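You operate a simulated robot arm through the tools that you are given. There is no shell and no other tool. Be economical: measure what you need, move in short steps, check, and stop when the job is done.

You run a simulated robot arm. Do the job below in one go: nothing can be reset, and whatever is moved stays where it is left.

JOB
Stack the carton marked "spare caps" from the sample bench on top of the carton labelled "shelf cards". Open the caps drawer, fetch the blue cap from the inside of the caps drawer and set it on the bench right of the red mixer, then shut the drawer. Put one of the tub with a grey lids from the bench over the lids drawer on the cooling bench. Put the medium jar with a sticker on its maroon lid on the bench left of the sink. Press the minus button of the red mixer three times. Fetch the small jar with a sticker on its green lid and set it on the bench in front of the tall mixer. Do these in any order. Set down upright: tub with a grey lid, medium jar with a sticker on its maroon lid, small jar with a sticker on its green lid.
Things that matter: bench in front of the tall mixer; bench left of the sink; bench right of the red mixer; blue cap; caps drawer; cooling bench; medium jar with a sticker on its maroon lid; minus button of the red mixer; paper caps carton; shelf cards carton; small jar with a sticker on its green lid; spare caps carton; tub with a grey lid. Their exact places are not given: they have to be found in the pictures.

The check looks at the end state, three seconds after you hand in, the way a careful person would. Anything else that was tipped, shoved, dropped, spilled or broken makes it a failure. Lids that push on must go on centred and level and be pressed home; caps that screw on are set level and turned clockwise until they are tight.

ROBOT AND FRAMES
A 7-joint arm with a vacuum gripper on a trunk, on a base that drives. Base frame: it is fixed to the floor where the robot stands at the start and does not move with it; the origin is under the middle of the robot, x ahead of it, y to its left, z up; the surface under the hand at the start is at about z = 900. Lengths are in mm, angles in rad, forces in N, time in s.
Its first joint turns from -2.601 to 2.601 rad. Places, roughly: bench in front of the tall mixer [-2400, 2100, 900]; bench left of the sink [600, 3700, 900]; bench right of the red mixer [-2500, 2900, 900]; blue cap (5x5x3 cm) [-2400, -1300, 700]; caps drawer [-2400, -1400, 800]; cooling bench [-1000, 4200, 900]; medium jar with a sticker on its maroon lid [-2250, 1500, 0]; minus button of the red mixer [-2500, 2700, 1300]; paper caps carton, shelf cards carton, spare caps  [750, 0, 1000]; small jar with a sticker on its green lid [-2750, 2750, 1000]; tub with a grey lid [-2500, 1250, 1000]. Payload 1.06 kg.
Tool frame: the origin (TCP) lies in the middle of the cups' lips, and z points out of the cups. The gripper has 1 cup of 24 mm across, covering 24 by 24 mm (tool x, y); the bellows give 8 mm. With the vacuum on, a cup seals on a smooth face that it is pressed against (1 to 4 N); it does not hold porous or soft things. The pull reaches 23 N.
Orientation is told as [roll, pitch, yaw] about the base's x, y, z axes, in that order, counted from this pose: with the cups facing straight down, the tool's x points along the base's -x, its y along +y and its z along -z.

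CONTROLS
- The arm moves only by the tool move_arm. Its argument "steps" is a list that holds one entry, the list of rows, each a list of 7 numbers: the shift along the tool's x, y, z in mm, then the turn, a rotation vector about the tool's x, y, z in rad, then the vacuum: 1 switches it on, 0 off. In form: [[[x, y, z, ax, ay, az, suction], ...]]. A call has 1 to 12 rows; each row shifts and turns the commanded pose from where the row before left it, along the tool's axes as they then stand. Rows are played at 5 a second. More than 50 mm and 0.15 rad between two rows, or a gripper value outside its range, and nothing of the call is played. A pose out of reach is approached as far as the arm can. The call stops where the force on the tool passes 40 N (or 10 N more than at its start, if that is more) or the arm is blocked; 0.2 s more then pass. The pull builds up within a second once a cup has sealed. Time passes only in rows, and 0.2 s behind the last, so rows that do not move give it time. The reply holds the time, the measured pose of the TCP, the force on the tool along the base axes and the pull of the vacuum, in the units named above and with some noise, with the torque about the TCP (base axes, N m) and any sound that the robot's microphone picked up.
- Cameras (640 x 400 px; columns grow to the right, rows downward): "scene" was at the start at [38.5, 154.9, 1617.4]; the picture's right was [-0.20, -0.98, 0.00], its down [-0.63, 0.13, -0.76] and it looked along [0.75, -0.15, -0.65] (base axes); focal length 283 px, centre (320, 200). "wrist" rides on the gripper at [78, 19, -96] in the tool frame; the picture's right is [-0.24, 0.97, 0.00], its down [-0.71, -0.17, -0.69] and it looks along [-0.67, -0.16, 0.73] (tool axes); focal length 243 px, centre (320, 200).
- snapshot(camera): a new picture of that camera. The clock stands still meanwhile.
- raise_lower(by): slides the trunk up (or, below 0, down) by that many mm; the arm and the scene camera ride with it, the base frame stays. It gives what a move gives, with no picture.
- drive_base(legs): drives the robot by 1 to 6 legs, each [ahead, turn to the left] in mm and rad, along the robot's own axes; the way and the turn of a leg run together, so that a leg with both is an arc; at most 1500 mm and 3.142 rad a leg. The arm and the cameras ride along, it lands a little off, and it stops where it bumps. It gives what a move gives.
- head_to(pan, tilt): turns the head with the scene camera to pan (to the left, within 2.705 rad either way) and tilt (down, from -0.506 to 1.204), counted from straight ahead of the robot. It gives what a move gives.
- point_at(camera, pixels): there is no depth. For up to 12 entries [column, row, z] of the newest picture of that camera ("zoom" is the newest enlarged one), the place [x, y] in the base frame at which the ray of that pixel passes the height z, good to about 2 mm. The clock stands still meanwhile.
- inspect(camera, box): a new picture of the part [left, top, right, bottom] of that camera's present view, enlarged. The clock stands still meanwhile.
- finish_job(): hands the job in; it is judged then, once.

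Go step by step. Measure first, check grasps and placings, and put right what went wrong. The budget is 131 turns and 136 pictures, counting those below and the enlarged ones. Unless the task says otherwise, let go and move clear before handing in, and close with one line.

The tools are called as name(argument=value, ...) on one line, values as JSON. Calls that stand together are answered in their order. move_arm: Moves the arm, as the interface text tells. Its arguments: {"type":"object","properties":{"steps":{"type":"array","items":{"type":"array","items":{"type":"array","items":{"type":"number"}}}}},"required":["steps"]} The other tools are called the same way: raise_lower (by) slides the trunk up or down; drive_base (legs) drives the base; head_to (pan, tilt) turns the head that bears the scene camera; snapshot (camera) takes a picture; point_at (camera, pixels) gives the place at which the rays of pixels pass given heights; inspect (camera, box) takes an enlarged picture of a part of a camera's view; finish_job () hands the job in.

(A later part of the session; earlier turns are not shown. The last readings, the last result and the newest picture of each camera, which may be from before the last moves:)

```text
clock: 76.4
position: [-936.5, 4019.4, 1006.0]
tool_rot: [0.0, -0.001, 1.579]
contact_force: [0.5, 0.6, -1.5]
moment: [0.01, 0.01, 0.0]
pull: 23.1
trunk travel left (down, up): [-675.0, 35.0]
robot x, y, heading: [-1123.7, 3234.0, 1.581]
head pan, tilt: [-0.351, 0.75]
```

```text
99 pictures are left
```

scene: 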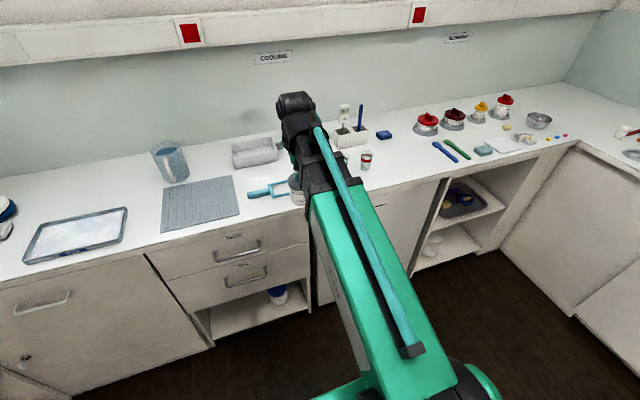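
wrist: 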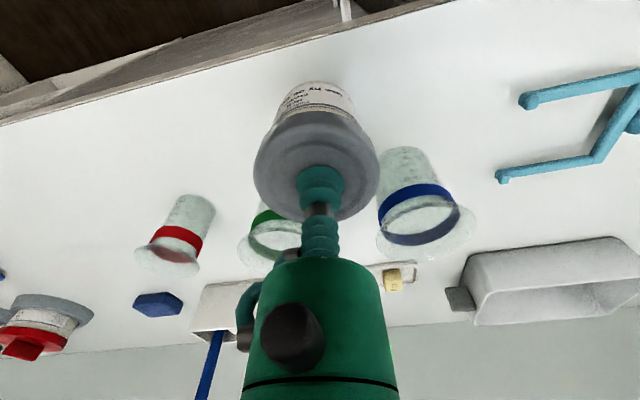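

Clear. I'll lower to contact and release.

move_arm(steps=[[[0, 0, 28, 0, 0, 0, 1], [0, 0, 6, 0, 0, 0, 1], [0, 0, 4, 0, 0, 0, 1], [0, 0, 2, 0, 0, 0, 1], [0, 0, 0, 0, 0, 0, 0], [0, 0, 0, 0, 0, 0, 0], [0, 0, 0, 0, 0, 0, 0], [0, 0, 0, 0, 0, 0, 0], [0, 0, -5, 0, 0, 0, 0], [0, 0, -15, 0, 0, 0, 0], [0, 0, -40, 0, 0, 0, 0], [0, 0, -45, 0, 0, 0, 0]]])

move_arm(steps=[[[0, 0, -45, 0, 0, 0, 0], [0, 0, -45, 0, 0, 0, 0], [45, 20, 0, 0, 0, 0, 0], [45, 20, 0, 0, 0, 0, 0], [45, 20, 0, 0, 0, 0, 0], [45, 30, 0, 0, 0, 0, 0]]])

snapshot(camera="wrist")

```text
clock: 79.0
position: [-935.5, 4017.9, 1070.7]
tool_rot: [0.0, 0.001, 1.577]
contact_force: [-0.2, 0.1, -0.3]
moment: [0.01, -0.01, -0.03]
pull: 0.1
trunk travel left (down, up): [-675.0, 35.0]
robot x, y, heading: [-1123.7, 3235.6, 1.576]
head pan, tilt: [-0.351, 0.75]
```

```text
refused: row 6 steps farther than a row can; nothing moved
```

```text
98 pictures are left
```

wrist: 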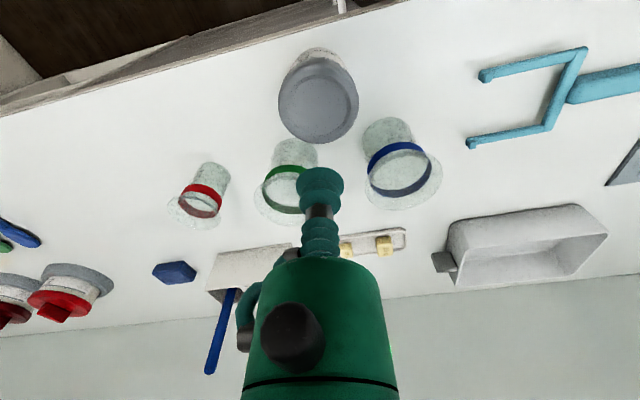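

The tub is standing upright. I'll raise, retract and head to the red mixer.

move_arm(steps=[[[0, 0, -45, 0, 0, 0, 0], [0, 0, -45, 0, 0, 0, 0], [45, 20, 0, 0, 0, 0, 0], [45, 20, 0, 0, 0, 0, 0], [45, 20, 0, 0, 0, 0, 0], [40, 20, 0, 0, 0, 0, 0]]])

drive_base(legs=[[-500, 0], [0, 1.57], [350, 0]])

head_to(pan=0.0, tilt=0.4)

snapshot(camera="scene")

```text
clock: 80.4
position: [-1015.8, 3841.5, 1161.4]
tool_rot: [0.0, 0.0, 1.577]
contact_force: [0.4, 0.4, -0.2]
moment: [0.01, -0.03, 0.01]
pull: 0.1
trunk travel left (down, up): [-675.0, 35.0]
robot x, y, heading: [-1130.6, 3233.8, 1.576]
head pan, tilt: [-0.351, 0.75]
```

```text
clock: 89.0
position: [-2083.7, 2848.6, 1161.0]
tool_rot: [0.001, 0.001, -3.138]
contact_force: [0.6, 0.2, -0.3]
moment: [-0.01, -0.04, -0.01]
pull: 0.1
trunk travel left (down, up): [-675.0, 35.0]
robot x, y, heading: [-1472.7, 2735.7, -3.138]
head pan, tilt: [-0.351, 0.75]
```

```text
clock: 89.8
position: [-2082.9, 2847.5, 1161.5]
tool_rot: [0.0, 0.0, -3.139]
contact_force: [0.3, 0.3, -0.5]
moment: [-0.04, 0.0, -0.04]
pull: 0.1
trunk travel left (down, up): [-675.0, 35.0]
robot x, y, heading: [-1473.8, 2735.5, -3.141]
head pan, tilt: [0.0, 0.4]
```

```text
97 pictures are left
```

scene: 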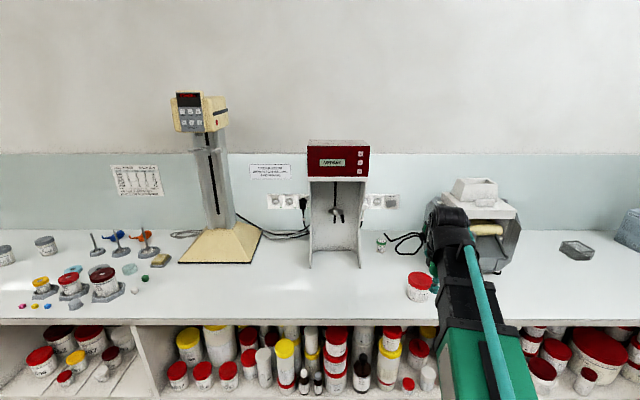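

inspect(camera="scene", box=[280, 130, 460, 310])

inspect(camera="scene", box=[300, 130, 380, 180])

```text
2.22 times, centred on (370, 220) of scene
```

zoom: 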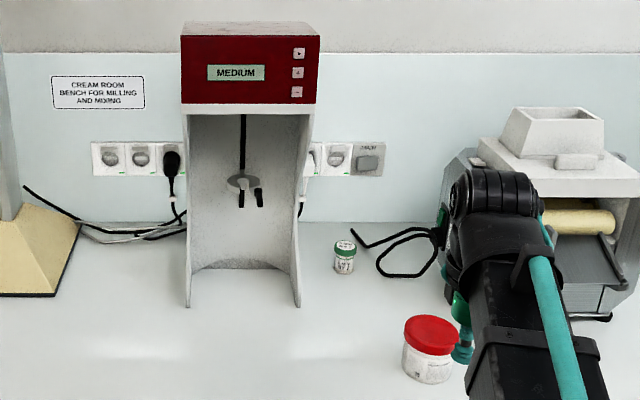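

```text
8.00 times, centred on (340, 155) of scene
```

zoom: 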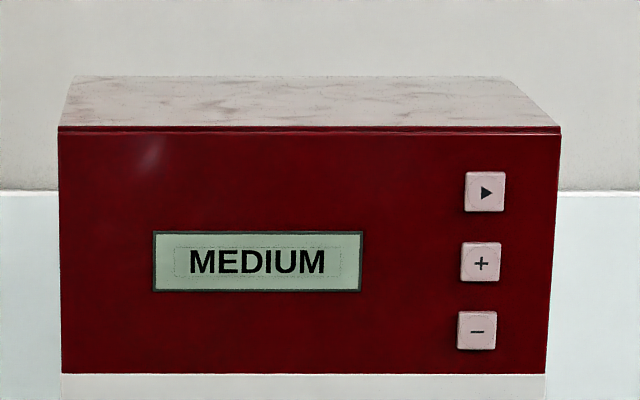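

The minus button is at zoom (477,331). The green-lid jar is at about (380,245) in the scene. I'll measure both, plus the mixer feet, and check the sticker.

point_at(camera="zoom", pixels=[[477, 331, 1260], [477, 331, 1280], [477, 331, 1300], [477, 331, 1320]])

inspect(camera="scene", box=[350, 225, 430, 305])

point_at(camera="scene", pixels=[[312, 268, 900], [361, 268, 900], [381, 252, 900], [410, 299, 900], [430, 299, 900], [260, 232, 900], [250, 262, 900], [180, 262, 900], [430, 325, 900], [496, 274, 900], [367, 248, 900]])

```text
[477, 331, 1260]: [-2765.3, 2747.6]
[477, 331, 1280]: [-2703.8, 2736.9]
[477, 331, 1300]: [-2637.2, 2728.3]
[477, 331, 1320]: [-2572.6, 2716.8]
```

```text
5.00 times, centred on (390, 265) of scene
```

zoom: 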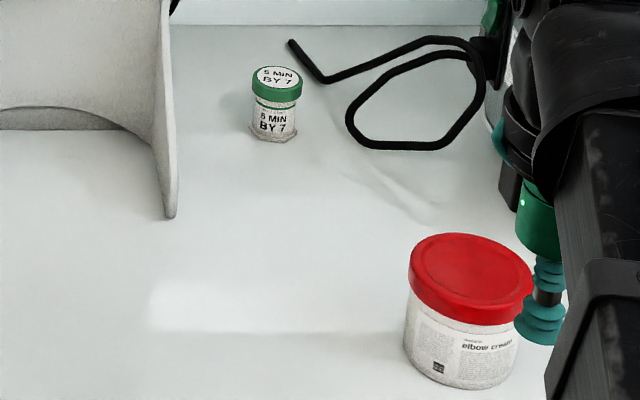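

```text
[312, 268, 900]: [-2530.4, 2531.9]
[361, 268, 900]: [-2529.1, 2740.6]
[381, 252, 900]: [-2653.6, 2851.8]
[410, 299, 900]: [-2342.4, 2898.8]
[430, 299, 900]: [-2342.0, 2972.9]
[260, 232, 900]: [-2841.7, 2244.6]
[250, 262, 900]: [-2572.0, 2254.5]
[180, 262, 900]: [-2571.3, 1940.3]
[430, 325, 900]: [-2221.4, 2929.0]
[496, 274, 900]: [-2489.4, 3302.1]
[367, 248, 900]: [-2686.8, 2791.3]
```

The sticker reads "5 MIN BY 7" on a green lid, so this is the small green jar. I'll measure its lid.

point_at(camera="zoom", pixels=[[273, 142, 900], [251, 132, 900], [296, 132, 900], [277, 77, 950], [277, 77, 960], [277, 77, 970], [252, 80, 960], [302, 80, 960], [277, 88, 960], [277, 67, 960], [470, 388, 900]])

```text
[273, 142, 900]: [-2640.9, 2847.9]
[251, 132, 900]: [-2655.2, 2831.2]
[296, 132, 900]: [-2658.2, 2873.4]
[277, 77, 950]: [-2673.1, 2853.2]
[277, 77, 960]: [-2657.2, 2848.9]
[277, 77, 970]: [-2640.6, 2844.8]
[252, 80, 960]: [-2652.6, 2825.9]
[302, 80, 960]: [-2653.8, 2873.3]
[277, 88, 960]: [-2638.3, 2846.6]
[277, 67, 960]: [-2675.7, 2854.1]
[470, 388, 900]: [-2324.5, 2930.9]
```

The jar is centred near (-2660,2851) with its top at about 957. I'll shift the base to face it more squarely, keeping the arm clear of the mixer.

drive_base(legs=[[0, -0.6], [290, 0], [0, 0.6]])

head_to(pan=-0.05, tilt=0.6)

snapshot(camera="scene")

snapshot(camera="wrist")

```text
clock: 95.1
position: [-2321.9, 3006.4, 1162.7]
tool_rot: [0.002, 0.002, -3.132]
contact_force: [0.6, -0.2, -0.1]
moment: [0.0, 0.0, -0.04]
pull: 0.1
trunk travel left (down, up): [-675.0, 35.0]
robot x, y, heading: [-1715.9, 2897.4, -3.134]
head pan, tilt: [0.0, 0.4]
```

```text
clock: 95.8
position: [-2321.9, 3008.3, 1161.9]
tool_rot: [0.002, -0.001, -3.134]
contact_force: [-0.6, 0.2, -0.5]
moment: [0.02, 0.02, -0.04]
pull: 0.0
trunk travel left (down, up): [-675.0, 35.0]
robot x, y, heading: [-1714.2, 2897.3, -3.134]
head pan, tilt: [-0.051, 0.6]
```

```text
93 pictures are left
```

scene: 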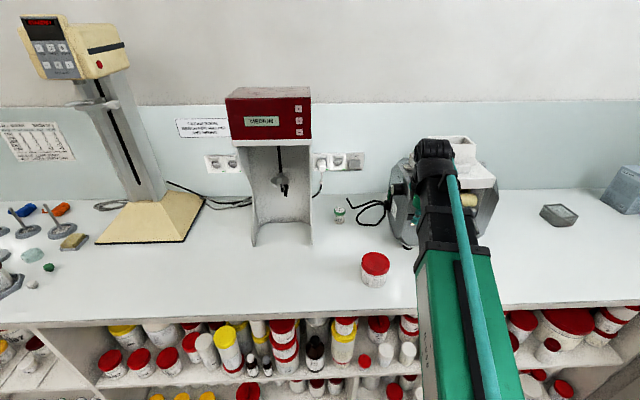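

```text
92 pictures are left
```

wrist: 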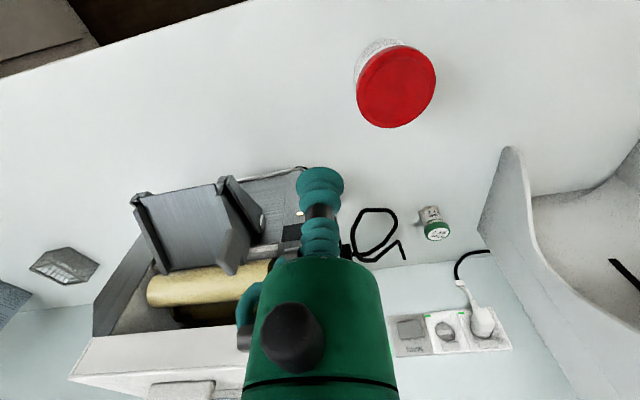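

Cross-checking the jar's lid from both cameras, and zooming on the minus button.

point_at(camera="wrist", pixels=[[437, 232, 950], [437, 232, 958], [437, 232, 965]])

point_at(camera="scene", pixels=[[339, 209, 950], [339, 209, 958], [339, 209, 965]])

inspect(camera="scene", box=[220, 80, 320, 142])

```text
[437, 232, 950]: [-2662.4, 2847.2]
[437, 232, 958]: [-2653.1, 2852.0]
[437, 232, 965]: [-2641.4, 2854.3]
```

```text
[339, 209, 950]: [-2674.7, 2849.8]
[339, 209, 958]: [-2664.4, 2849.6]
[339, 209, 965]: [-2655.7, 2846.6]
```

```text
6.40 times, centred on (270, 111) of scene
```

zoom: 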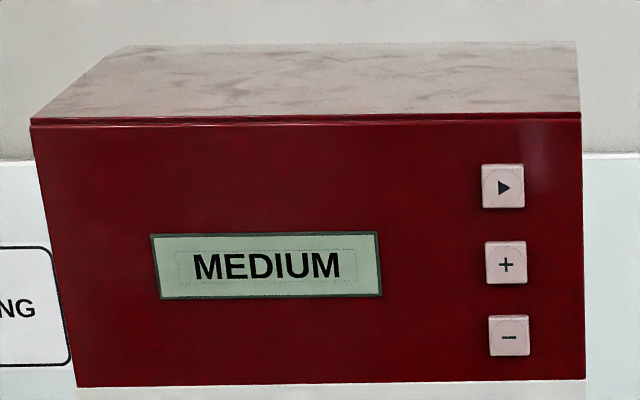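

point_at(camera="zoom", pixels=[[509, 336, 1280], [509, 336, 1300], [509, 336, 1320], [509, 336, 1340], [582, 380, 1290], [582, 113, 1380]])

move_arm(steps=[[[-15, 40, 0, 0, 0, 0, 0], [-15, 40, 0, 0, 0, 0, 0], [-15, 40, 0, 0, 0, 0, 0], [-15, 37, 0, 0, 0, 0, 0], [-46, 0, 10, 0, 0, 0, 0], [-46, 0, 10, 0, 0, 0, 0], [-46, 0, 10, 0, 0, 0, 0], [-46, 0, 10, 0, 0, 0, 0], [-46, 0, 10, 0, 0, 0, 0], [-46, 0, 10, 0, 0, 0, 0], [0, 0, 0, 0, 0, 0, 0]]])

snapshot(camera="wrist")

snapshot(camera="scene")

```text
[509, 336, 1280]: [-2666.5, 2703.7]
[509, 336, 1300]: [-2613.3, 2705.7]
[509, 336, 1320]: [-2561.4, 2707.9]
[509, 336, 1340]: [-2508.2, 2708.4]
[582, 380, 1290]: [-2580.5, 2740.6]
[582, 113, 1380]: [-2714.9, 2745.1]
```

```text
clock: 98.2
position: [-2657.8, 2847.2, 1103.1]
tool_rot: [-0.001, 0.0, -3.133]
contact_force: [0.6, -0.1, 0.3]
moment: [0.03, 0.01, 0.0]
pull: 0.0
trunk travel left (down, up): [-675.0, 35.0]
robot x, y, heading: [-1715.2, 2898.3, -3.133]
head pan, tilt: [-0.051, 0.6]
```

```text
90 pictures are left
```

wrist: 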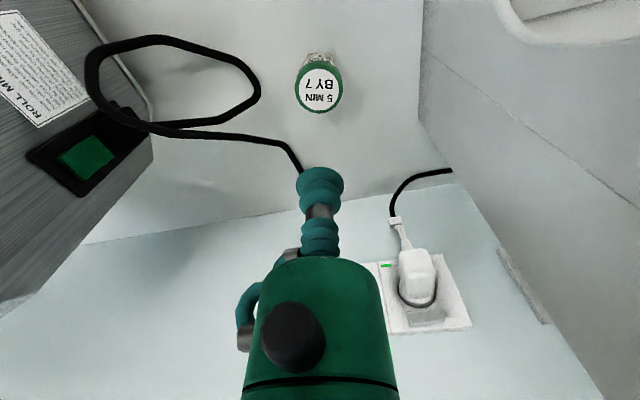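

```text
89 pictures are left
```

scene: 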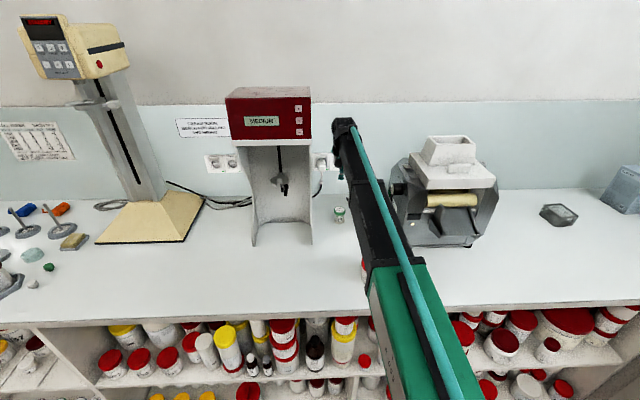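

The button triangulates to (-2520,2708,1336). The jar lid in the wrist view is centred at (319,86).

point_at(camera="wrist", pixels=[[319, 86, 950], [319, 86, 956], [319, 86, 962], [294, 86, 956], [344, 86, 956]])

```text
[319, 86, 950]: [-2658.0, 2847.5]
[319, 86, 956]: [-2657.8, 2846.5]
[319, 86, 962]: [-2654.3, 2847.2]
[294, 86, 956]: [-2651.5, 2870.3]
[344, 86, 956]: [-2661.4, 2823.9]
```

The TCP is directly above the lid. I'll descend with the vacuum on.

move_arm(steps=[[[0, 0, 45, 0, 0, 0, 0], [0, 0, 45, 0, 0, 0, 0], [0, 0, 35, 0, 0, 0, 1], [0, 0, 10, 0, 0, 0, 1], [0, 0, 6, 0, 0, 0, 1], [0, 0, 5, 0, 0, 0, 1], [0, 0, 3, 0, 0, 0, 1], [0, 0, 0, 0, 0, 0, 1], [0, 0, 0, 0, 0, 0, 1]]])

```text
clock: 100.2
position: [-2656.3, 2848.3, 952.8]
tool_rot: [0.0, -0.001, -3.132]
contact_force: [-3.9, 0.3, 17.4]
moment: [-0.03, -0.03, 0.01]
pull: 22.8
trunk travel left (down, up): [-675.0, 35.0]
robot x, y, heading: [-1710.4, 2896.1, -3.128]
head pan, tilt: [-0.051, 0.6]
```

Sealed. I'll lift and retract straight back.

move_arm(steps=[[[0, 0, -8, 0, 0, 0, 1], [0, 0, -12, 0, 0, 0, 1], [0, 0, -40, 0, 0, 0, 1], [0, 0, -45, 0, 0, 0, 1], [0, 0, -45, 0, 0, 0, 1], [45, -5, -5, 0, 0, 0, 1], [45, -5, -5, 0, 0, 0, 1], [45, -5, -5, 0, 0, 0, 1], [45, -5, -5, 0, 0, 0, 1], [45, -5, -5, 0, 0, 0, 1], [45, -5, -5, 0, 0, 0, 1], [45, -5, -5, 0, 0, 0, 1]]])

move_arm(steps=[[[30, 0, 0, 0, 0, 0, 1], [0, 0, 0, 0, 0, 0, 1]]])

drive_base(legs=[[-60, 0], [0, 1.565], [770, 0], [0, -1.57]])

head_to(pan=0.25, tilt=0.7)

snapshot(camera="wrist")

snapshot(camera="scene")

```text
clock: 102.8
position: [-2341.1, 2886.3, 1138.4]
tool_rot: [0.001, -0.002, -3.133]
contact_force: [0.7, 0.5, -0.6]
moment: [-0.02, -0.02, 0.0]
pull: 22.8
trunk travel left (down, up): [-675.0, 35.0]
robot x, y, heading: [-1711.5, 2898.1, -3.136]
head pan, tilt: [-0.051, 0.6]
```

```text
clock: 103.4
position: [-2311.8, 2885.9, 1136.8]
tool_rot: [-0.001, -0.001, -3.134]
contact_force: [0.4, -0.9, -0.5]
moment: [0.01, 0.02, 0.0]
pull: 23.2
trunk travel left (down, up): [-675.0, 35.0]
robot x, y, heading: [-1716.5, 2902.6, -3.13]
head pan, tilt: [-0.051, 0.6]
```

```text
clock: 115.8
position: [-2253.6, 2116.2, 1136.7]
tool_rot: [0.0, 0.001, -3.135]
contact_force: [0.2, 1.2, 0.0]
moment: [0.01, 0.01, -0.01]
pull: 23.0
trunk travel left (down, up): [-675.0, 35.0]
robot x, y, heading: [-1654.3, 2123.8, -3.132]
head pan, tilt: [-0.051, 0.6]
```

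```text
clock: 116.5
position: [-2253.3, 2115.4, 1137.3]
tool_rot: [0.0, 0.0, -3.135]
contact_force: [-0.3, -0.5, -1.2]
moment: [0.01, 0.0, 0.01]
pull: 22.7
trunk travel left (down, up): [-675.0, 35.0]
robot x, y, heading: [-1655.8, 2126.9, -3.138]
head pan, tilt: [0.25, 0.7]
```

```text
88 pictures are left
```

wrist: 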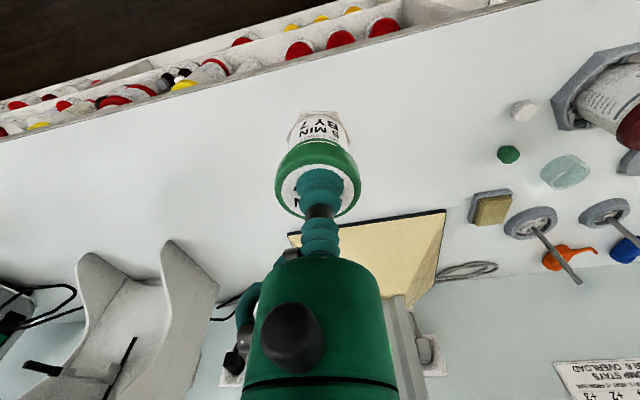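

```text
87 pictures are left
```

scene: 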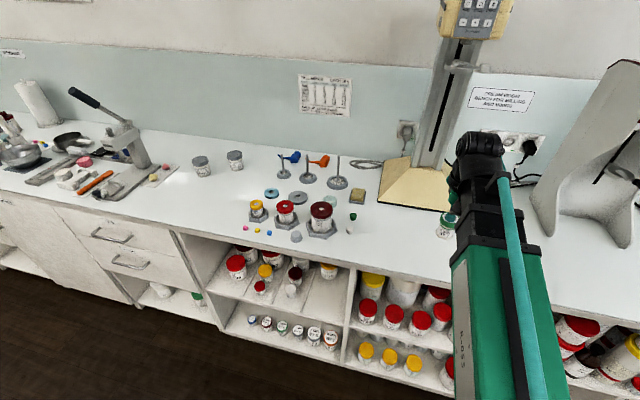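

The bench in front of the tall mixer is clear. I'll place the jar at about (-2390,2112).

move_arm(steps=[[[-46, 0, 0, 0, 0, 0, 1], [-46, 0, 0, 0, 0, 0, 1], [-46, 0, 0, 0, 0, 0, 1], [0, 0, 45, 0, 0, 0, 1], [0, 0, 45, 0, 0, 0, 1], [0, 0, 45, 0, 0, 0, 1], [0, 0, 36, 0, 0, 0, 1], [0, 0, 6, 0, 0, 0, 1], [0, 0, 4, 0, 0, 0, 1], [0, 0, 3, 0, 0, 0, 1], [0, 0, 0, 0, 0, 0, 1]]])

```text
clock: 119.0
position: [-2391.6, 2115.7, 954.0]
tool_rot: [-0.001, -0.002, -3.135]
contact_force: [-3.8, -1.4, 16.0]
moment: [0.03, 0.02, 0.0]
pull: 22.8
trunk travel left (down, up): [-675.0, 35.0]
robot x, y, heading: [-1655.2, 2126.6, -3.131]
head pan, tilt: [0.25, 0.7]
```

move_arm(steps=[[[0, 0, -2, 0, 0, 0, 1], [0, 0, 0, 0, 0, 0, 0], [0, 0, 0, 0, 0, 0, 0], [0, 0, 0, 0, 0, 0, 0], [0, 0, 0, 0, 0, 0, 0], [0, 0, -5, 0, 0, 0, 0], [0, 0, -15, 0, 0, 0, 0], [0, 0, -45, 0, 0, 0, 0], [0, 0, -45, 0, 0, 0, 0], [0, 0, -45, 0, 0, 0, 0], [0, 0, -45, 0, 0, 0, 0], [0, 0, -45, 0, 0, 0, 0]]])

snapshot(camera="wrist")

```text
clock: 121.5
position: [-2391.5, 2114.8, 1201.1]
tool_rot: [0.0, 0.001, -3.134]
contact_force: [-0.3, 0.1, 0.2]
moment: [0.01, -0.03, 0.0]
pull: 0.0
trunk travel left (down, up): [-675.0, 35.0]
robot x, y, heading: [-1648.1, 2129.6, -3.133]
head pan, tilt: [0.25, 0.7]
```

```text
86 pictures are left
```

wrist: 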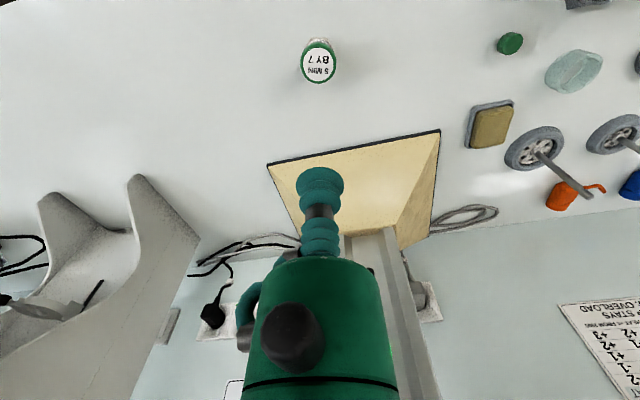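

The jar is standing fine. Next I'll go to the minus button.

move_arm(steps=[[[45, 0, 0, 0, 0, 0, 0], [45, 0, 0, 0, 0, 0, 0], [45, 0, 0, 0, 0, 0, 0], [35, 0, 0, 0, 0, 0, 0]]])

drive_base(legs=[[0, -1.575], [585, 0], [0, 1.57]])

move_arm(steps=[[[-30, 0, -35, 0, 0, 0, 0], [-30, 0, -35, 0, 0, 0, 0], [-30, 0, -35, 0, 0, 0, 0], [0, 0, -30, 0, 0, 0, 0]]])

move_arm(steps=[[[0, 0, 0, 0, -0.143, 0, 0], [0, 0, 0, 0, -0.143, 0, 0], [0, 0, 0, 0, -0.143, 0, 0], [0, 0, 0, 0, -0.143, 0, 0], [0, 0, 0, 0, -0.143, 0, 0], [0, 0, 0, 0, -0.143, 0, 0], [0, 0, 0, 0, -0.143, 0, 0], [0, 0, 0, 0, -0.143, 0, 0], [0, 0, 0, 0, -0.143, 0, 0], [0, 0, 0, 0, -0.143, 0, 0], [0, 0, 0, 0, -0.141, 0, 0], [0, 0, 0, 0, 0, 0, 0]]])

snapshot(camera="wrist")

```text
clock: 122.5
position: [-2221.9, 2117.8, 1198.9]
tool_rot: [0.0, 0.0, -3.133]
contact_force: [0.0, -0.9, 1.2]
moment: [-0.02, 0.01, -0.02]
pull: 0.0
trunk travel left (down, up): [-675.0, 35.0]
robot x, y, heading: [-1653.3, 2128.8, -3.137]
head pan, tilt: [0.25, 0.7]
```

```text
clock: 133.5
position: [-2221.8, 2698.6, 1199.8]
tool_rot: [0.0, -0.001, -3.134]
contact_force: [-0.6, 0.6, 0.1]
moment: [0.01, -0.01, 0.03]
pull: 0.1
trunk travel left (down, up): [-675.0, 35.0]
robot x, y, heading: [-1656.5, 2709.4, -3.134]
head pan, tilt: [0.25, 0.7]
```

```text
clock: 134.0
position: [-2259.9, 2699.5, 1240.6]
tool_rot: [-0.001, -0.014, -3.135]
contact_force: [-8.4, 0.4, -12.4]
moment: [0.07, 0.26, -0.03]
pull: 0.2
out of reach, approached as far as the arm can: row 2
trunk travel left (down, up): [-675.0, 35.0]
robot x, y, heading: [-1654.6, 2708.1, -3.137]
head pan, tilt: [0.25, 0.7]
stopped in row 2: the force on the tool passed its limit at 60 N (the readings are from after the stop); the commanded pose is now the measured one
```

```text
clock: 136.6
position: [-2373.6, 2696.7, 1285.6]
tool_rot: [-3.034, -1.557, -0.1]
contact_force: [-0.1, 1.0, -0.9]
moment: [-0.02, 0.0, -0.03]
pull: 0.0
out of reach, approached as far as the arm can: row 5, 6, 7, 8, 9, 10, 11
trunk travel left (down, up): [-675.0, 35.0]
robot x, y, heading: [-1655.9, 2711.3, -3.132]
head pan, tilt: [0.25, 0.7]
```

```text
85 pictures are left
```

wrist: 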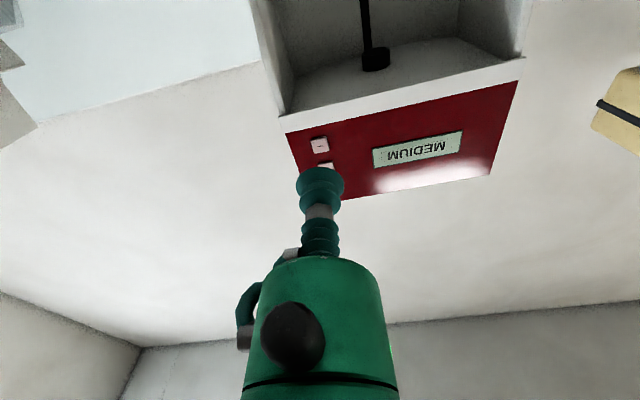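

The tool is now horizontal at about (-2374,2697,1286). I'll step forward and up in small steps to see how it tracks.

move_arm(steps=[[[0, 0, 40, 0, 0, 0, 0], [0, 0, 40, 0, 0, 0, 0], [0, 0, 0, 0, 0, 0, 0]]])

```text
clock: 137.4
position: [-2455.3, 2696.2, 1287.6]
tool_rot: [-3.056, -1.559, -0.077]
contact_force: [0.0, -0.1, 0.1]
moment: [0.0, 0.03, -0.03]
pull: 0.0
trunk travel left (down, up): [-675.0, 35.0]
robot x, y, heading: [-1657.3, 2711.0, -3.136]
head pan, tilt: [0.25, 0.7]
```

It tracks well. Next I'll go up 49 and right 12, and check the alignment with the wrist camera.

move_arm(steps=[[[-25, -6, 0, 0, 0, 0, 0], [-24, -6, 0, 0, 0, 0, 0], [0, 0, 0, 0, 0, 0, 0]]])

inspect(camera="wrist", box=[240, 80, 480, 230])

head_to(pan=0.0, tilt=0.3)

snapshot(camera="scene")

```text
clock: 138.2
position: [-2454.3, 2708.3, 1334.9]
tool_rot: [-3.028, -1.559, -0.109]
contact_force: [-0.7, 0.8, 0.3]
moment: [-0.02, 0.01, -0.01]
pull: 0.1
trunk travel left (down, up): [-675.0, 35.0]
robot x, y, heading: [-1656.4, 2707.8, -3.135]
head pan, tilt: [0.25, 0.7]
```

```text
2.67 times, centred on (360, 155) of wrist
```

zoom: 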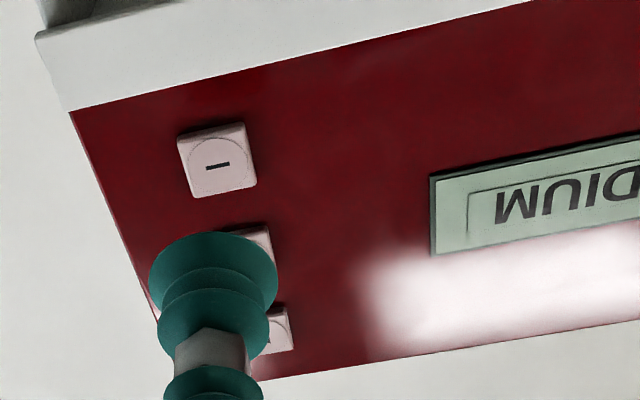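

```text
clock: 139.1
position: [-2454.8, 2707.5, 1336.6]
tool_rot: [-3.036, -1.558, -0.095]
contact_force: [-0.2, 0.6, 0.2]
moment: [0.01, 0.01, -0.02]
pull: 0.1
trunk travel left (down, up): [-675.0, 35.0]
robot x, y, heading: [-1656.2, 2706.9, -3.14]
head pan, tilt: [0.0, 0.3]
```

```text
83 pictures are left
```

scene: 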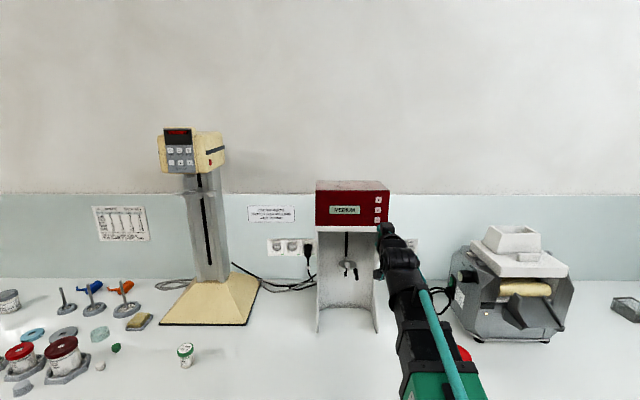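

Combining both views, the button is at about (-2507,2708,1341). I'll move up 5 and forward, then press gently.

move_arm(steps=[[[-5, 0, 20, 0, 0, 0, 0], [0, 0, 18, 0, 0, 0, 0], [0, 0, 0, 0, 0, 0, 0]]])

inspect(camera="wrist", box=[240, 80, 480, 230])

inspect(camera="scene", box=[350, 175, 430, 225])

```text
clock: 139.9
position: [-2492.1, 2707.4, 1341.3]
tool_rot: [-3.048, -1.559, -0.088]
contact_force: [-0.8, 0.3, 0.9]
moment: [-0.04, -0.01, -0.01]
pull: 0.1
trunk travel left (down, up): [-675.0, 35.0]
robot x, y, heading: [-1652.9, 2709.9, -3.134]
head pan, tilt: [0.0, 0.3]
```

```text
2.67 times, centred on (360, 155) of wrist
```

zoom: 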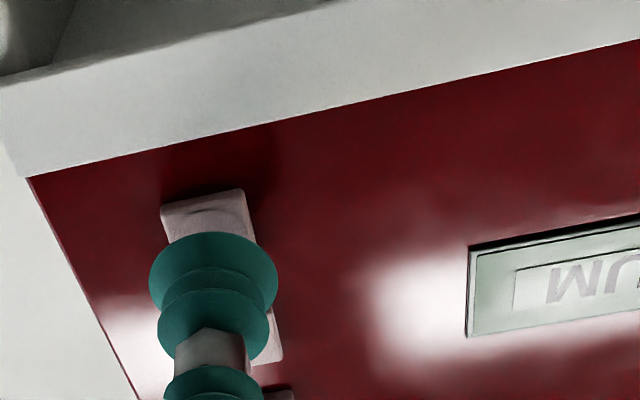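

```text
8.00 times, centred on (390, 200) of scene
```

zoom: 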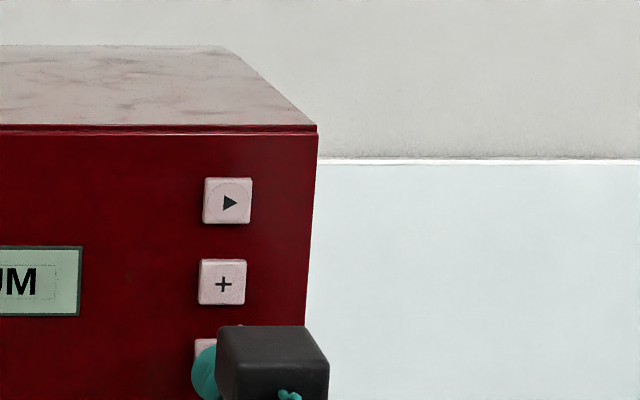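

The cup is lined up over minus. First press.

move_arm(steps=[[[0, 0, 10, 0, 0, 0, 0], [0, 0, 5, 0, 0, 0, 0], [0, 0, 3, 0, 0, 0, 0], [0, 0, 3, 0, 0, 0, 0], [0, 0, 0, 0, 0, 0, 0]]])

inspect(camera="wrist", box=[240, 80, 480, 230])

```text
clock: 141.1
position: [-2513.3, 2707.4, 1340.5]
tool_rot: [-3.046, -1.558, -0.088]
contact_force: [2.9, -0.5, -0.2]
moment: [0.01, 0.02, 0.0]
pull: 0.1
trunk travel left (down, up): [-675.0, 35.0]
robot x, y, heading: [-1652.4, 2713.8, -3.135]
head pan, tilt: [0.0, 0.3]
heard: click
```

```text
2.67 times, centred on (360, 155) of wrist
```

zoom: 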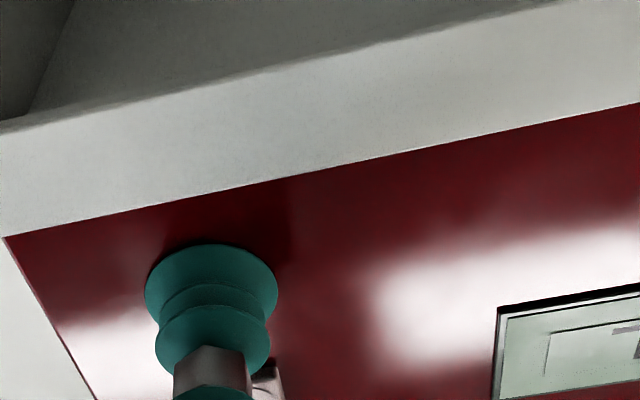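

One click heard. I'll release, check the display, then press again.

move_arm(steps=[[[0, 0, -10, 0, 0, 0, 0], [0, 0, -8, 0, 0, 0, 0], [0, 0, 0, 0, 0, 0, 0]]])

inspect(camera="scene", box=[310, 175, 400, 231])

move_arm(steps=[[[0, 0, 7, 0, 0, 0, 0], [0, 0, 5, 0, 0, 0, 0], [0, 0, 3, 0, 0, 0, 0], [0, 0, 3, 0, 0, 0, 0], [0, 0, 0, 0, 0, 0, 0]]])

move_arm(steps=[[[0, 0, -10, 0, 0, 0, 0], [0, 0, -8, 0, 0, 0, 0], [0, 0, 0, 0, 0, 0, 0]]])

inspect(camera="scene", box=[310, 175, 400, 231])

```text
clock: 141.9
position: [-2495.1, 2706.9, 1341.8]
tool_rot: [-3.04, -1.559, -0.093]
contact_force: [0.4, -0.4, -0.2]
moment: [0.03, 0.04, 0.02]
pull: 0.0
trunk travel left (down, up): [-675.0, 35.0]
robot x, y, heading: [-1652.7, 2708.0, -3.132]
head pan, tilt: [0.0, 0.3]
```

```text
7.11 times, centred on (355, 203) of scene
```

zoom: 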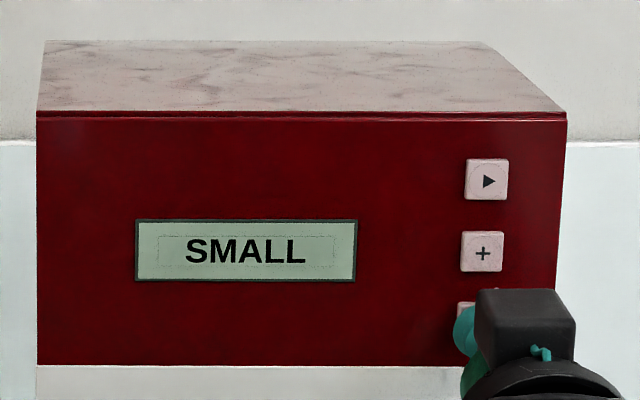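

```text
clock: 143.1
position: [-2513.5, 2706.6, 1340.8]
tool_rot: [-3.045, -1.559, -0.09]
contact_force: [3.6, -0.6, 0.5]
moment: [-0.01, -0.03, -0.01]
pull: 0.0
trunk travel left (down, up): [-675.0, 35.0]
robot x, y, heading: [-1656.6, 2708.0, -3.136]
head pan, tilt: [0.0, 0.3]
heard: click
```

```text
clock: 143.9
position: [-2495.4, 2707.3, 1340.4]
tool_rot: [-3.032, -1.56, -0.1]
contact_force: [0.3, 0.1, 0.7]
moment: [-0.02, -0.01, 0.01]
pull: 0.0
trunk travel left (down, up): [-675.0, 35.0]
robot x, y, heading: [-1653.7, 2707.3, -3.132]
head pan, tilt: [0.0, 0.3]
```

```text
7.11 times, centred on (355, 203) of scene
```

zoom: 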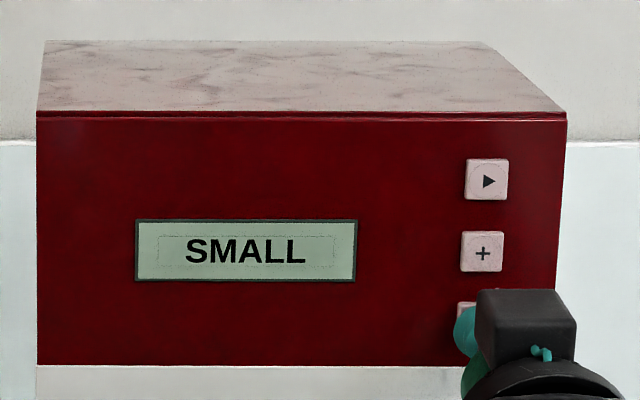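

Two clicks so far; the display is at its minimum, SMALL. Third press, then retreat and turn the tool back down.

move_arm(steps=[[[0, 0, 7, 0, 0, 0, 0], [0, 0, 5, 0, 0, 0, 0], [0, 0, 3, 0, 0, 0, 0], [0, 0, 3, 0, 0, 0, 0], [0, 0, 0, 0, 0, 0, 0]]])

move_arm(steps=[[[0, 0, -12, 0, 0, 0, 0], [0, 0, -40, 0, 0, 0, 0], [0, 0, -45, 0, 0, 0, 0], [45, 0, 0, 0, 0, 0, 0], [45, 0, 0, 0, 0, 0, 0], [0, 0, 0, 0, 0, 0, 0]]])

move_arm(steps=[[[0, 0, 0, 0, 0.142, 0, 0], [0, 0, 0, 0, 0.142, 0, 0], [0, 0, 0, 0, 0.142, 0, 0], [0, 0, 0, 0, 0.142, 0, 0], [0, 0, 0, 0, 0.142, 0, 0], [0, 0, 0, 0, 0.142, 0, 0], [0, 0, 0, 0, 0.142, 0, 0], [0, 0, 0, 0, 0.142, 0, 0], [0, 0, 0, 0, 0.142, 0, 0], [0, 0, 0, 0, 0.142, 0, 0], [0, 0, 0, 0, 0.139, 0, 0], [0, 0, 0, 0, 0, 0, 0]]])

```text
clock: 145.1
position: [-2511.9, 2708.1, 1341.8]
tool_rot: [-3.045, -1.558, -0.09]
contact_force: [3.1, 0.1, 0.5]
moment: [-0.01, -0.04, 0.01]
pull: 0.1
trunk travel left (down, up): [-675.0, 35.0]
robot x, y, heading: [-1654.4, 2706.7, -3.137]
head pan, tilt: [0.0, 0.3]
heard: click
```

```text
clock: 146.5
position: [-2418.3, 2708.1, 1250.1]
tool_rot: [-3.038, -1.558, -0.094]
contact_force: [0.5, -0.2, 0.0]
moment: [0.02, -0.02, -0.03]
pull: 0.1
trunk travel left (down, up): [-675.0, 35.0]
robot x, y, heading: [-1655.5, 2713.0, -3.137]
head pan, tilt: [0.0, 0.3]
```

```text
clock: 149.1
position: [-2415.8, 2707.4, 1249.0]
tool_rot: [-0.002, -0.02, -3.134]
contact_force: [0.0, 0.8, -0.5]
moment: [0.02, -0.01, -0.01]
pull: 0.0
trunk travel left (down, up): [-675.0, 35.0]
robot x, y, heading: [-1652.2, 2706.3, -3.13]
head pan, tilt: [0.0, 0.3]
```

Three clicks done. Next I'll retract and go to the lower-shelf jars at about y 1500.

move_arm(steps=[[[45, 0, 0, 0, 0.02, 0, 0], [45, 0, 0, 0, 0, 0, 0], [45, 0, 10, 0, 0, 0, 0], [40, 0, 20, 0, 0, 0, 0]]])

drive_base(legs=[[-150, 0], [0, 1.565], [1210, 0], [0, -1.57]])

raise_lower(by=-500)

head_to(pan=0.0, tilt=0.7)

snapshot(camera="scene")

snapshot(camera="wrist")

```text
clock: 150.1
position: [-2242.3, 2708.1, 1218.5]
tool_rot: [-0.001, -0.003, -3.134]
contact_force: [0.4, 1.1, -0.6]
moment: [-0.02, 0.01, -0.04]
pull: 0.1
trunk travel left (down, up): [-675.0, 35.0]
robot x, y, heading: [-1659.6, 2711.9, -3.137]
head pan, tilt: [0.0, 0.3]
```

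```text
clock: 164.8
position: [-2087.9, 1502.6, 1216.4]
tool_rot: [0.0, -0.003, -3.139]
contact_force: [-0.4, 0.5, -0.1]
moment: [0.02, -0.01, 0.0]
pull: 0.1
trunk travel left (down, up): [-675.0, 35.0]
robot x, y, heading: [-1500.6, 1500.3, -3.142]
head pan, tilt: [0.0, 0.3]
```

```text
refused: -500 is not a number from -400 to 400
```

```text
clock: 165.7
position: [-2087.7, 1502.2, 1217.5]
tool_rot: [-0.003, -0.004, -3.138]
contact_force: [0.3, 0.4, -1.0]
moment: [-0.02, -0.02, -0.02]
pull: 0.0
trunk travel left (down, up): [-675.0, 35.0]
robot x, y, heading: [-1499.3, 1501.0, -3.142]
head pan, tilt: [0.0, 0.7]
```

```text
77 pictures are left
```

scene: 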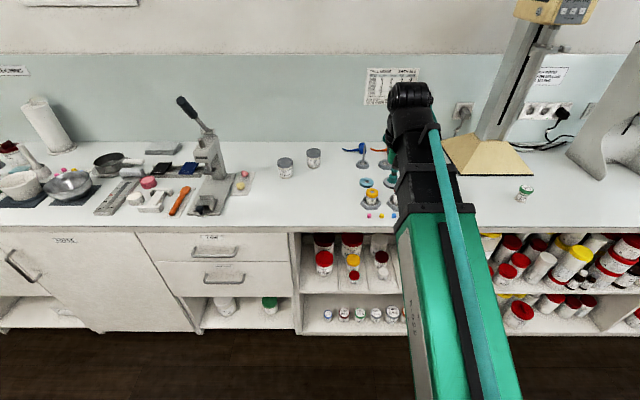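

```text
76 pictures are left
```

wrist: 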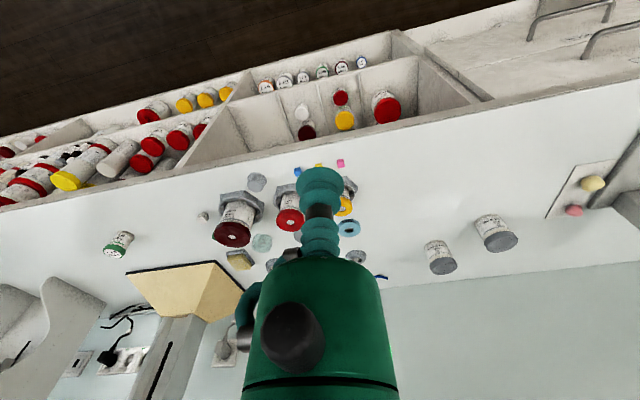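

The lower-shelf row is at (325–405, 314). I'll zoom in and measure.

inspect(camera="scene", box=[296, 230, 424, 340])

inspect(camera="scene", box=[190, 280, 300, 340])

point_at(camera="scene", pixels=[[344, 322, 0], [344, 322, 100], [344, 322, 150], [298, 333, 0], [298, 333, 60], [298, 333, 100], [298, 228, 900], [305, 294, 400], [305, 294, 450], [305, 294, 500]])

```text
3.64 times, centred on (360, 285) of scene
```

zoom: 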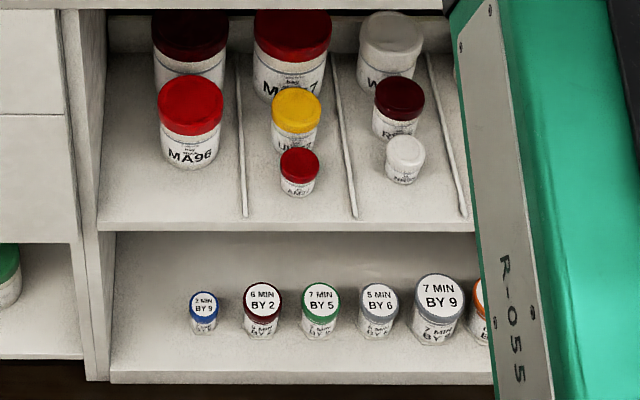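

```text
5.82 times, centred on (245, 310) of scene
```

zoom: 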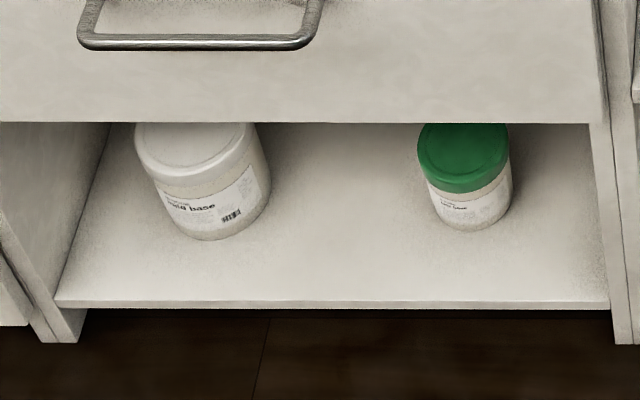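

```text
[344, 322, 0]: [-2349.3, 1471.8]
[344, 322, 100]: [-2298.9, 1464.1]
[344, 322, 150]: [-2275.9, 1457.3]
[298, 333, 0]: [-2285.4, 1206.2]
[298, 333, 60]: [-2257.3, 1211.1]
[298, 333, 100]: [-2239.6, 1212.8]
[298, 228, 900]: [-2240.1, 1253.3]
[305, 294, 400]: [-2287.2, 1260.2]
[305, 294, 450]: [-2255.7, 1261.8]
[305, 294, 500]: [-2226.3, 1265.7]
```

BY 2, the maroon lid with a sticker, is the second jar at about (344,314). I'll back up 100 mm, lower the trunk fully and look into the shelf.

drive_base(legs=[[-100, 0]])

raise_lower(by=-400)

raise_lower(by=-270)

head_to(pan=0.1, tilt=0.6)

snapshot(camera="scene")

snapshot(camera="wrist")

```text
clock: 166.8
position: [-1985.9, 1502.3, 1218.8]
tool_rot: [-0.002, -0.003, -3.14]
contact_force: [0.4, 0.5, 0.1]
moment: [0.01, 0.05, 0.02]
pull: 0.0
trunk travel left (down, up): [-675.0, 35.0]
robot x, y, heading: [-1397.2, 1502.2, -3.142]
head pan, tilt: [0.0, 0.7]
```

```text
clock: 170.7
position: [-1986.3, 1503.7, 817.5]
tool_rot: [-0.003, -0.004, -3.139]
contact_force: [-0.2, -0.8, -0.1]
moment: [0.02, 0.0, 0.02]
pull: 0.1
trunk travel left (down, up): [-275.0, 435.0]
robot x, y, heading: [-1399.5, 1502.4, -3.136]
head pan, tilt: [0.0, 0.7]
```

```text
clock: 173.4
position: [-1987.0, 1503.3, 547.2]
tool_rot: [-0.002, -0.003, -3.14]
contact_force: [0.3, 0.4, 0.8]
moment: [-0.01, 0.0, 0.0]
pull: 0.1
trunk travel left (down, up): [-5.0, 705.0]
robot x, y, heading: [-1399.9, 1501.8, -3.138]
head pan, tilt: [0.0, 0.7]
```

```text
clock: 174.1
position: [-1987.2, 1502.5, 548.1]
tool_rot: [-0.001, -0.003, -3.139]
contact_force: [0.6, -0.3, 0.2]
moment: [0.03, -0.03, 0.01]
pull: 0.1
trunk travel left (down, up): [-5.0, 705.0]
robot x, y, heading: [-1398.3, 1498.4, -3.137]
head pan, tilt: [0.099, 0.6]
```

```text
73 pictures are left
```

scene: 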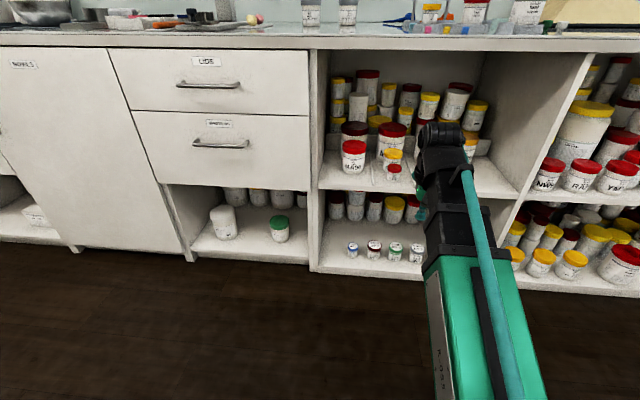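

```text
72 pictures are left
```

wrist: 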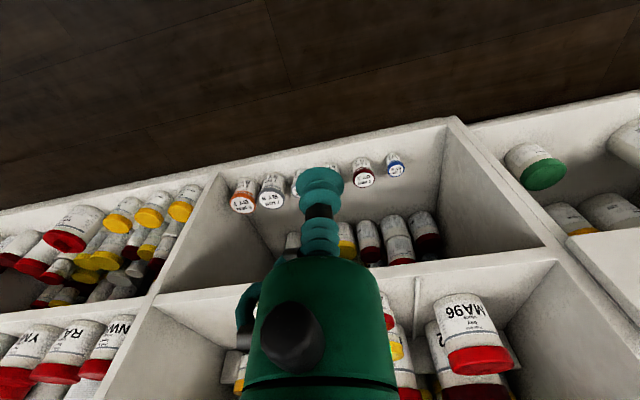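

inspect(camera="scene", box=[310, 180, 438, 280])

point_at(camera="wrist", pixels=[[364, 179, 140], [364, 179, 160], [364, 179, 180], [364, 179, 200], [395, 170, 160]])

inspect(camera="wrist", box=[220, 110, 460, 260])

```text
4.00 times, centred on (374, 230) of scene
```

zoom: 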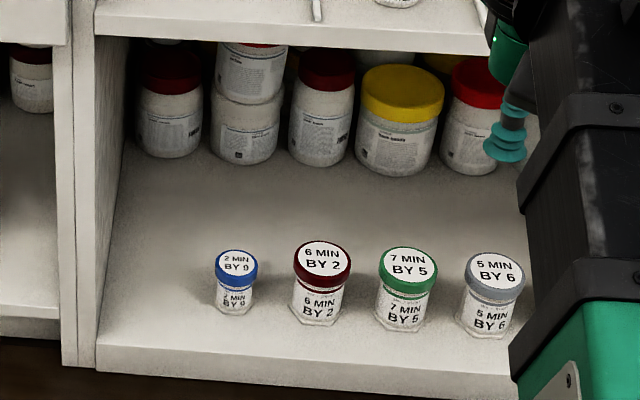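

```text
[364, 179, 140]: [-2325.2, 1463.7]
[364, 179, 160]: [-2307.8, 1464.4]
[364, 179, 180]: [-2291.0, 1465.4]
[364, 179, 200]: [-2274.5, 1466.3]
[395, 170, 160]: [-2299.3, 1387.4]
```

```text
2.67 times, centred on (340, 185) of wrist
```

zoom: 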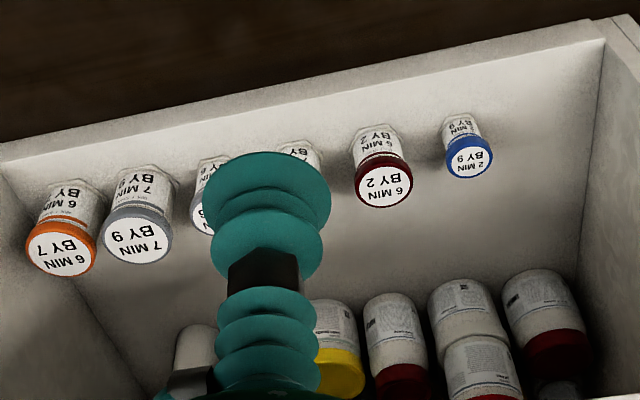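

point_at(camera="scene", pixels=[[374.8, 244, 150], [374.8, 244, 165], [374.8, 244, 180], [373.5, 261.3, 90], [373.5, 261.3, 105], [373.5, 261.3, 120], [369, 269, 90], [369, 269, 105], [369, 192, 460], [369, 192, 480], [369, 192, 440]])

```text
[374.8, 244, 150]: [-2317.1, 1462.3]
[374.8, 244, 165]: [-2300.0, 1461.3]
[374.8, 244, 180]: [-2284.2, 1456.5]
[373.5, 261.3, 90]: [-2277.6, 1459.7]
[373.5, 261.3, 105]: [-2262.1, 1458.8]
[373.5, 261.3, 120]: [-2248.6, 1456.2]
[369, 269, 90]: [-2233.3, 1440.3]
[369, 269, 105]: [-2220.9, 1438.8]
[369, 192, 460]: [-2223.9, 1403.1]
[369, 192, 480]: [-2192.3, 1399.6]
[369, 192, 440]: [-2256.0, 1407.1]
```

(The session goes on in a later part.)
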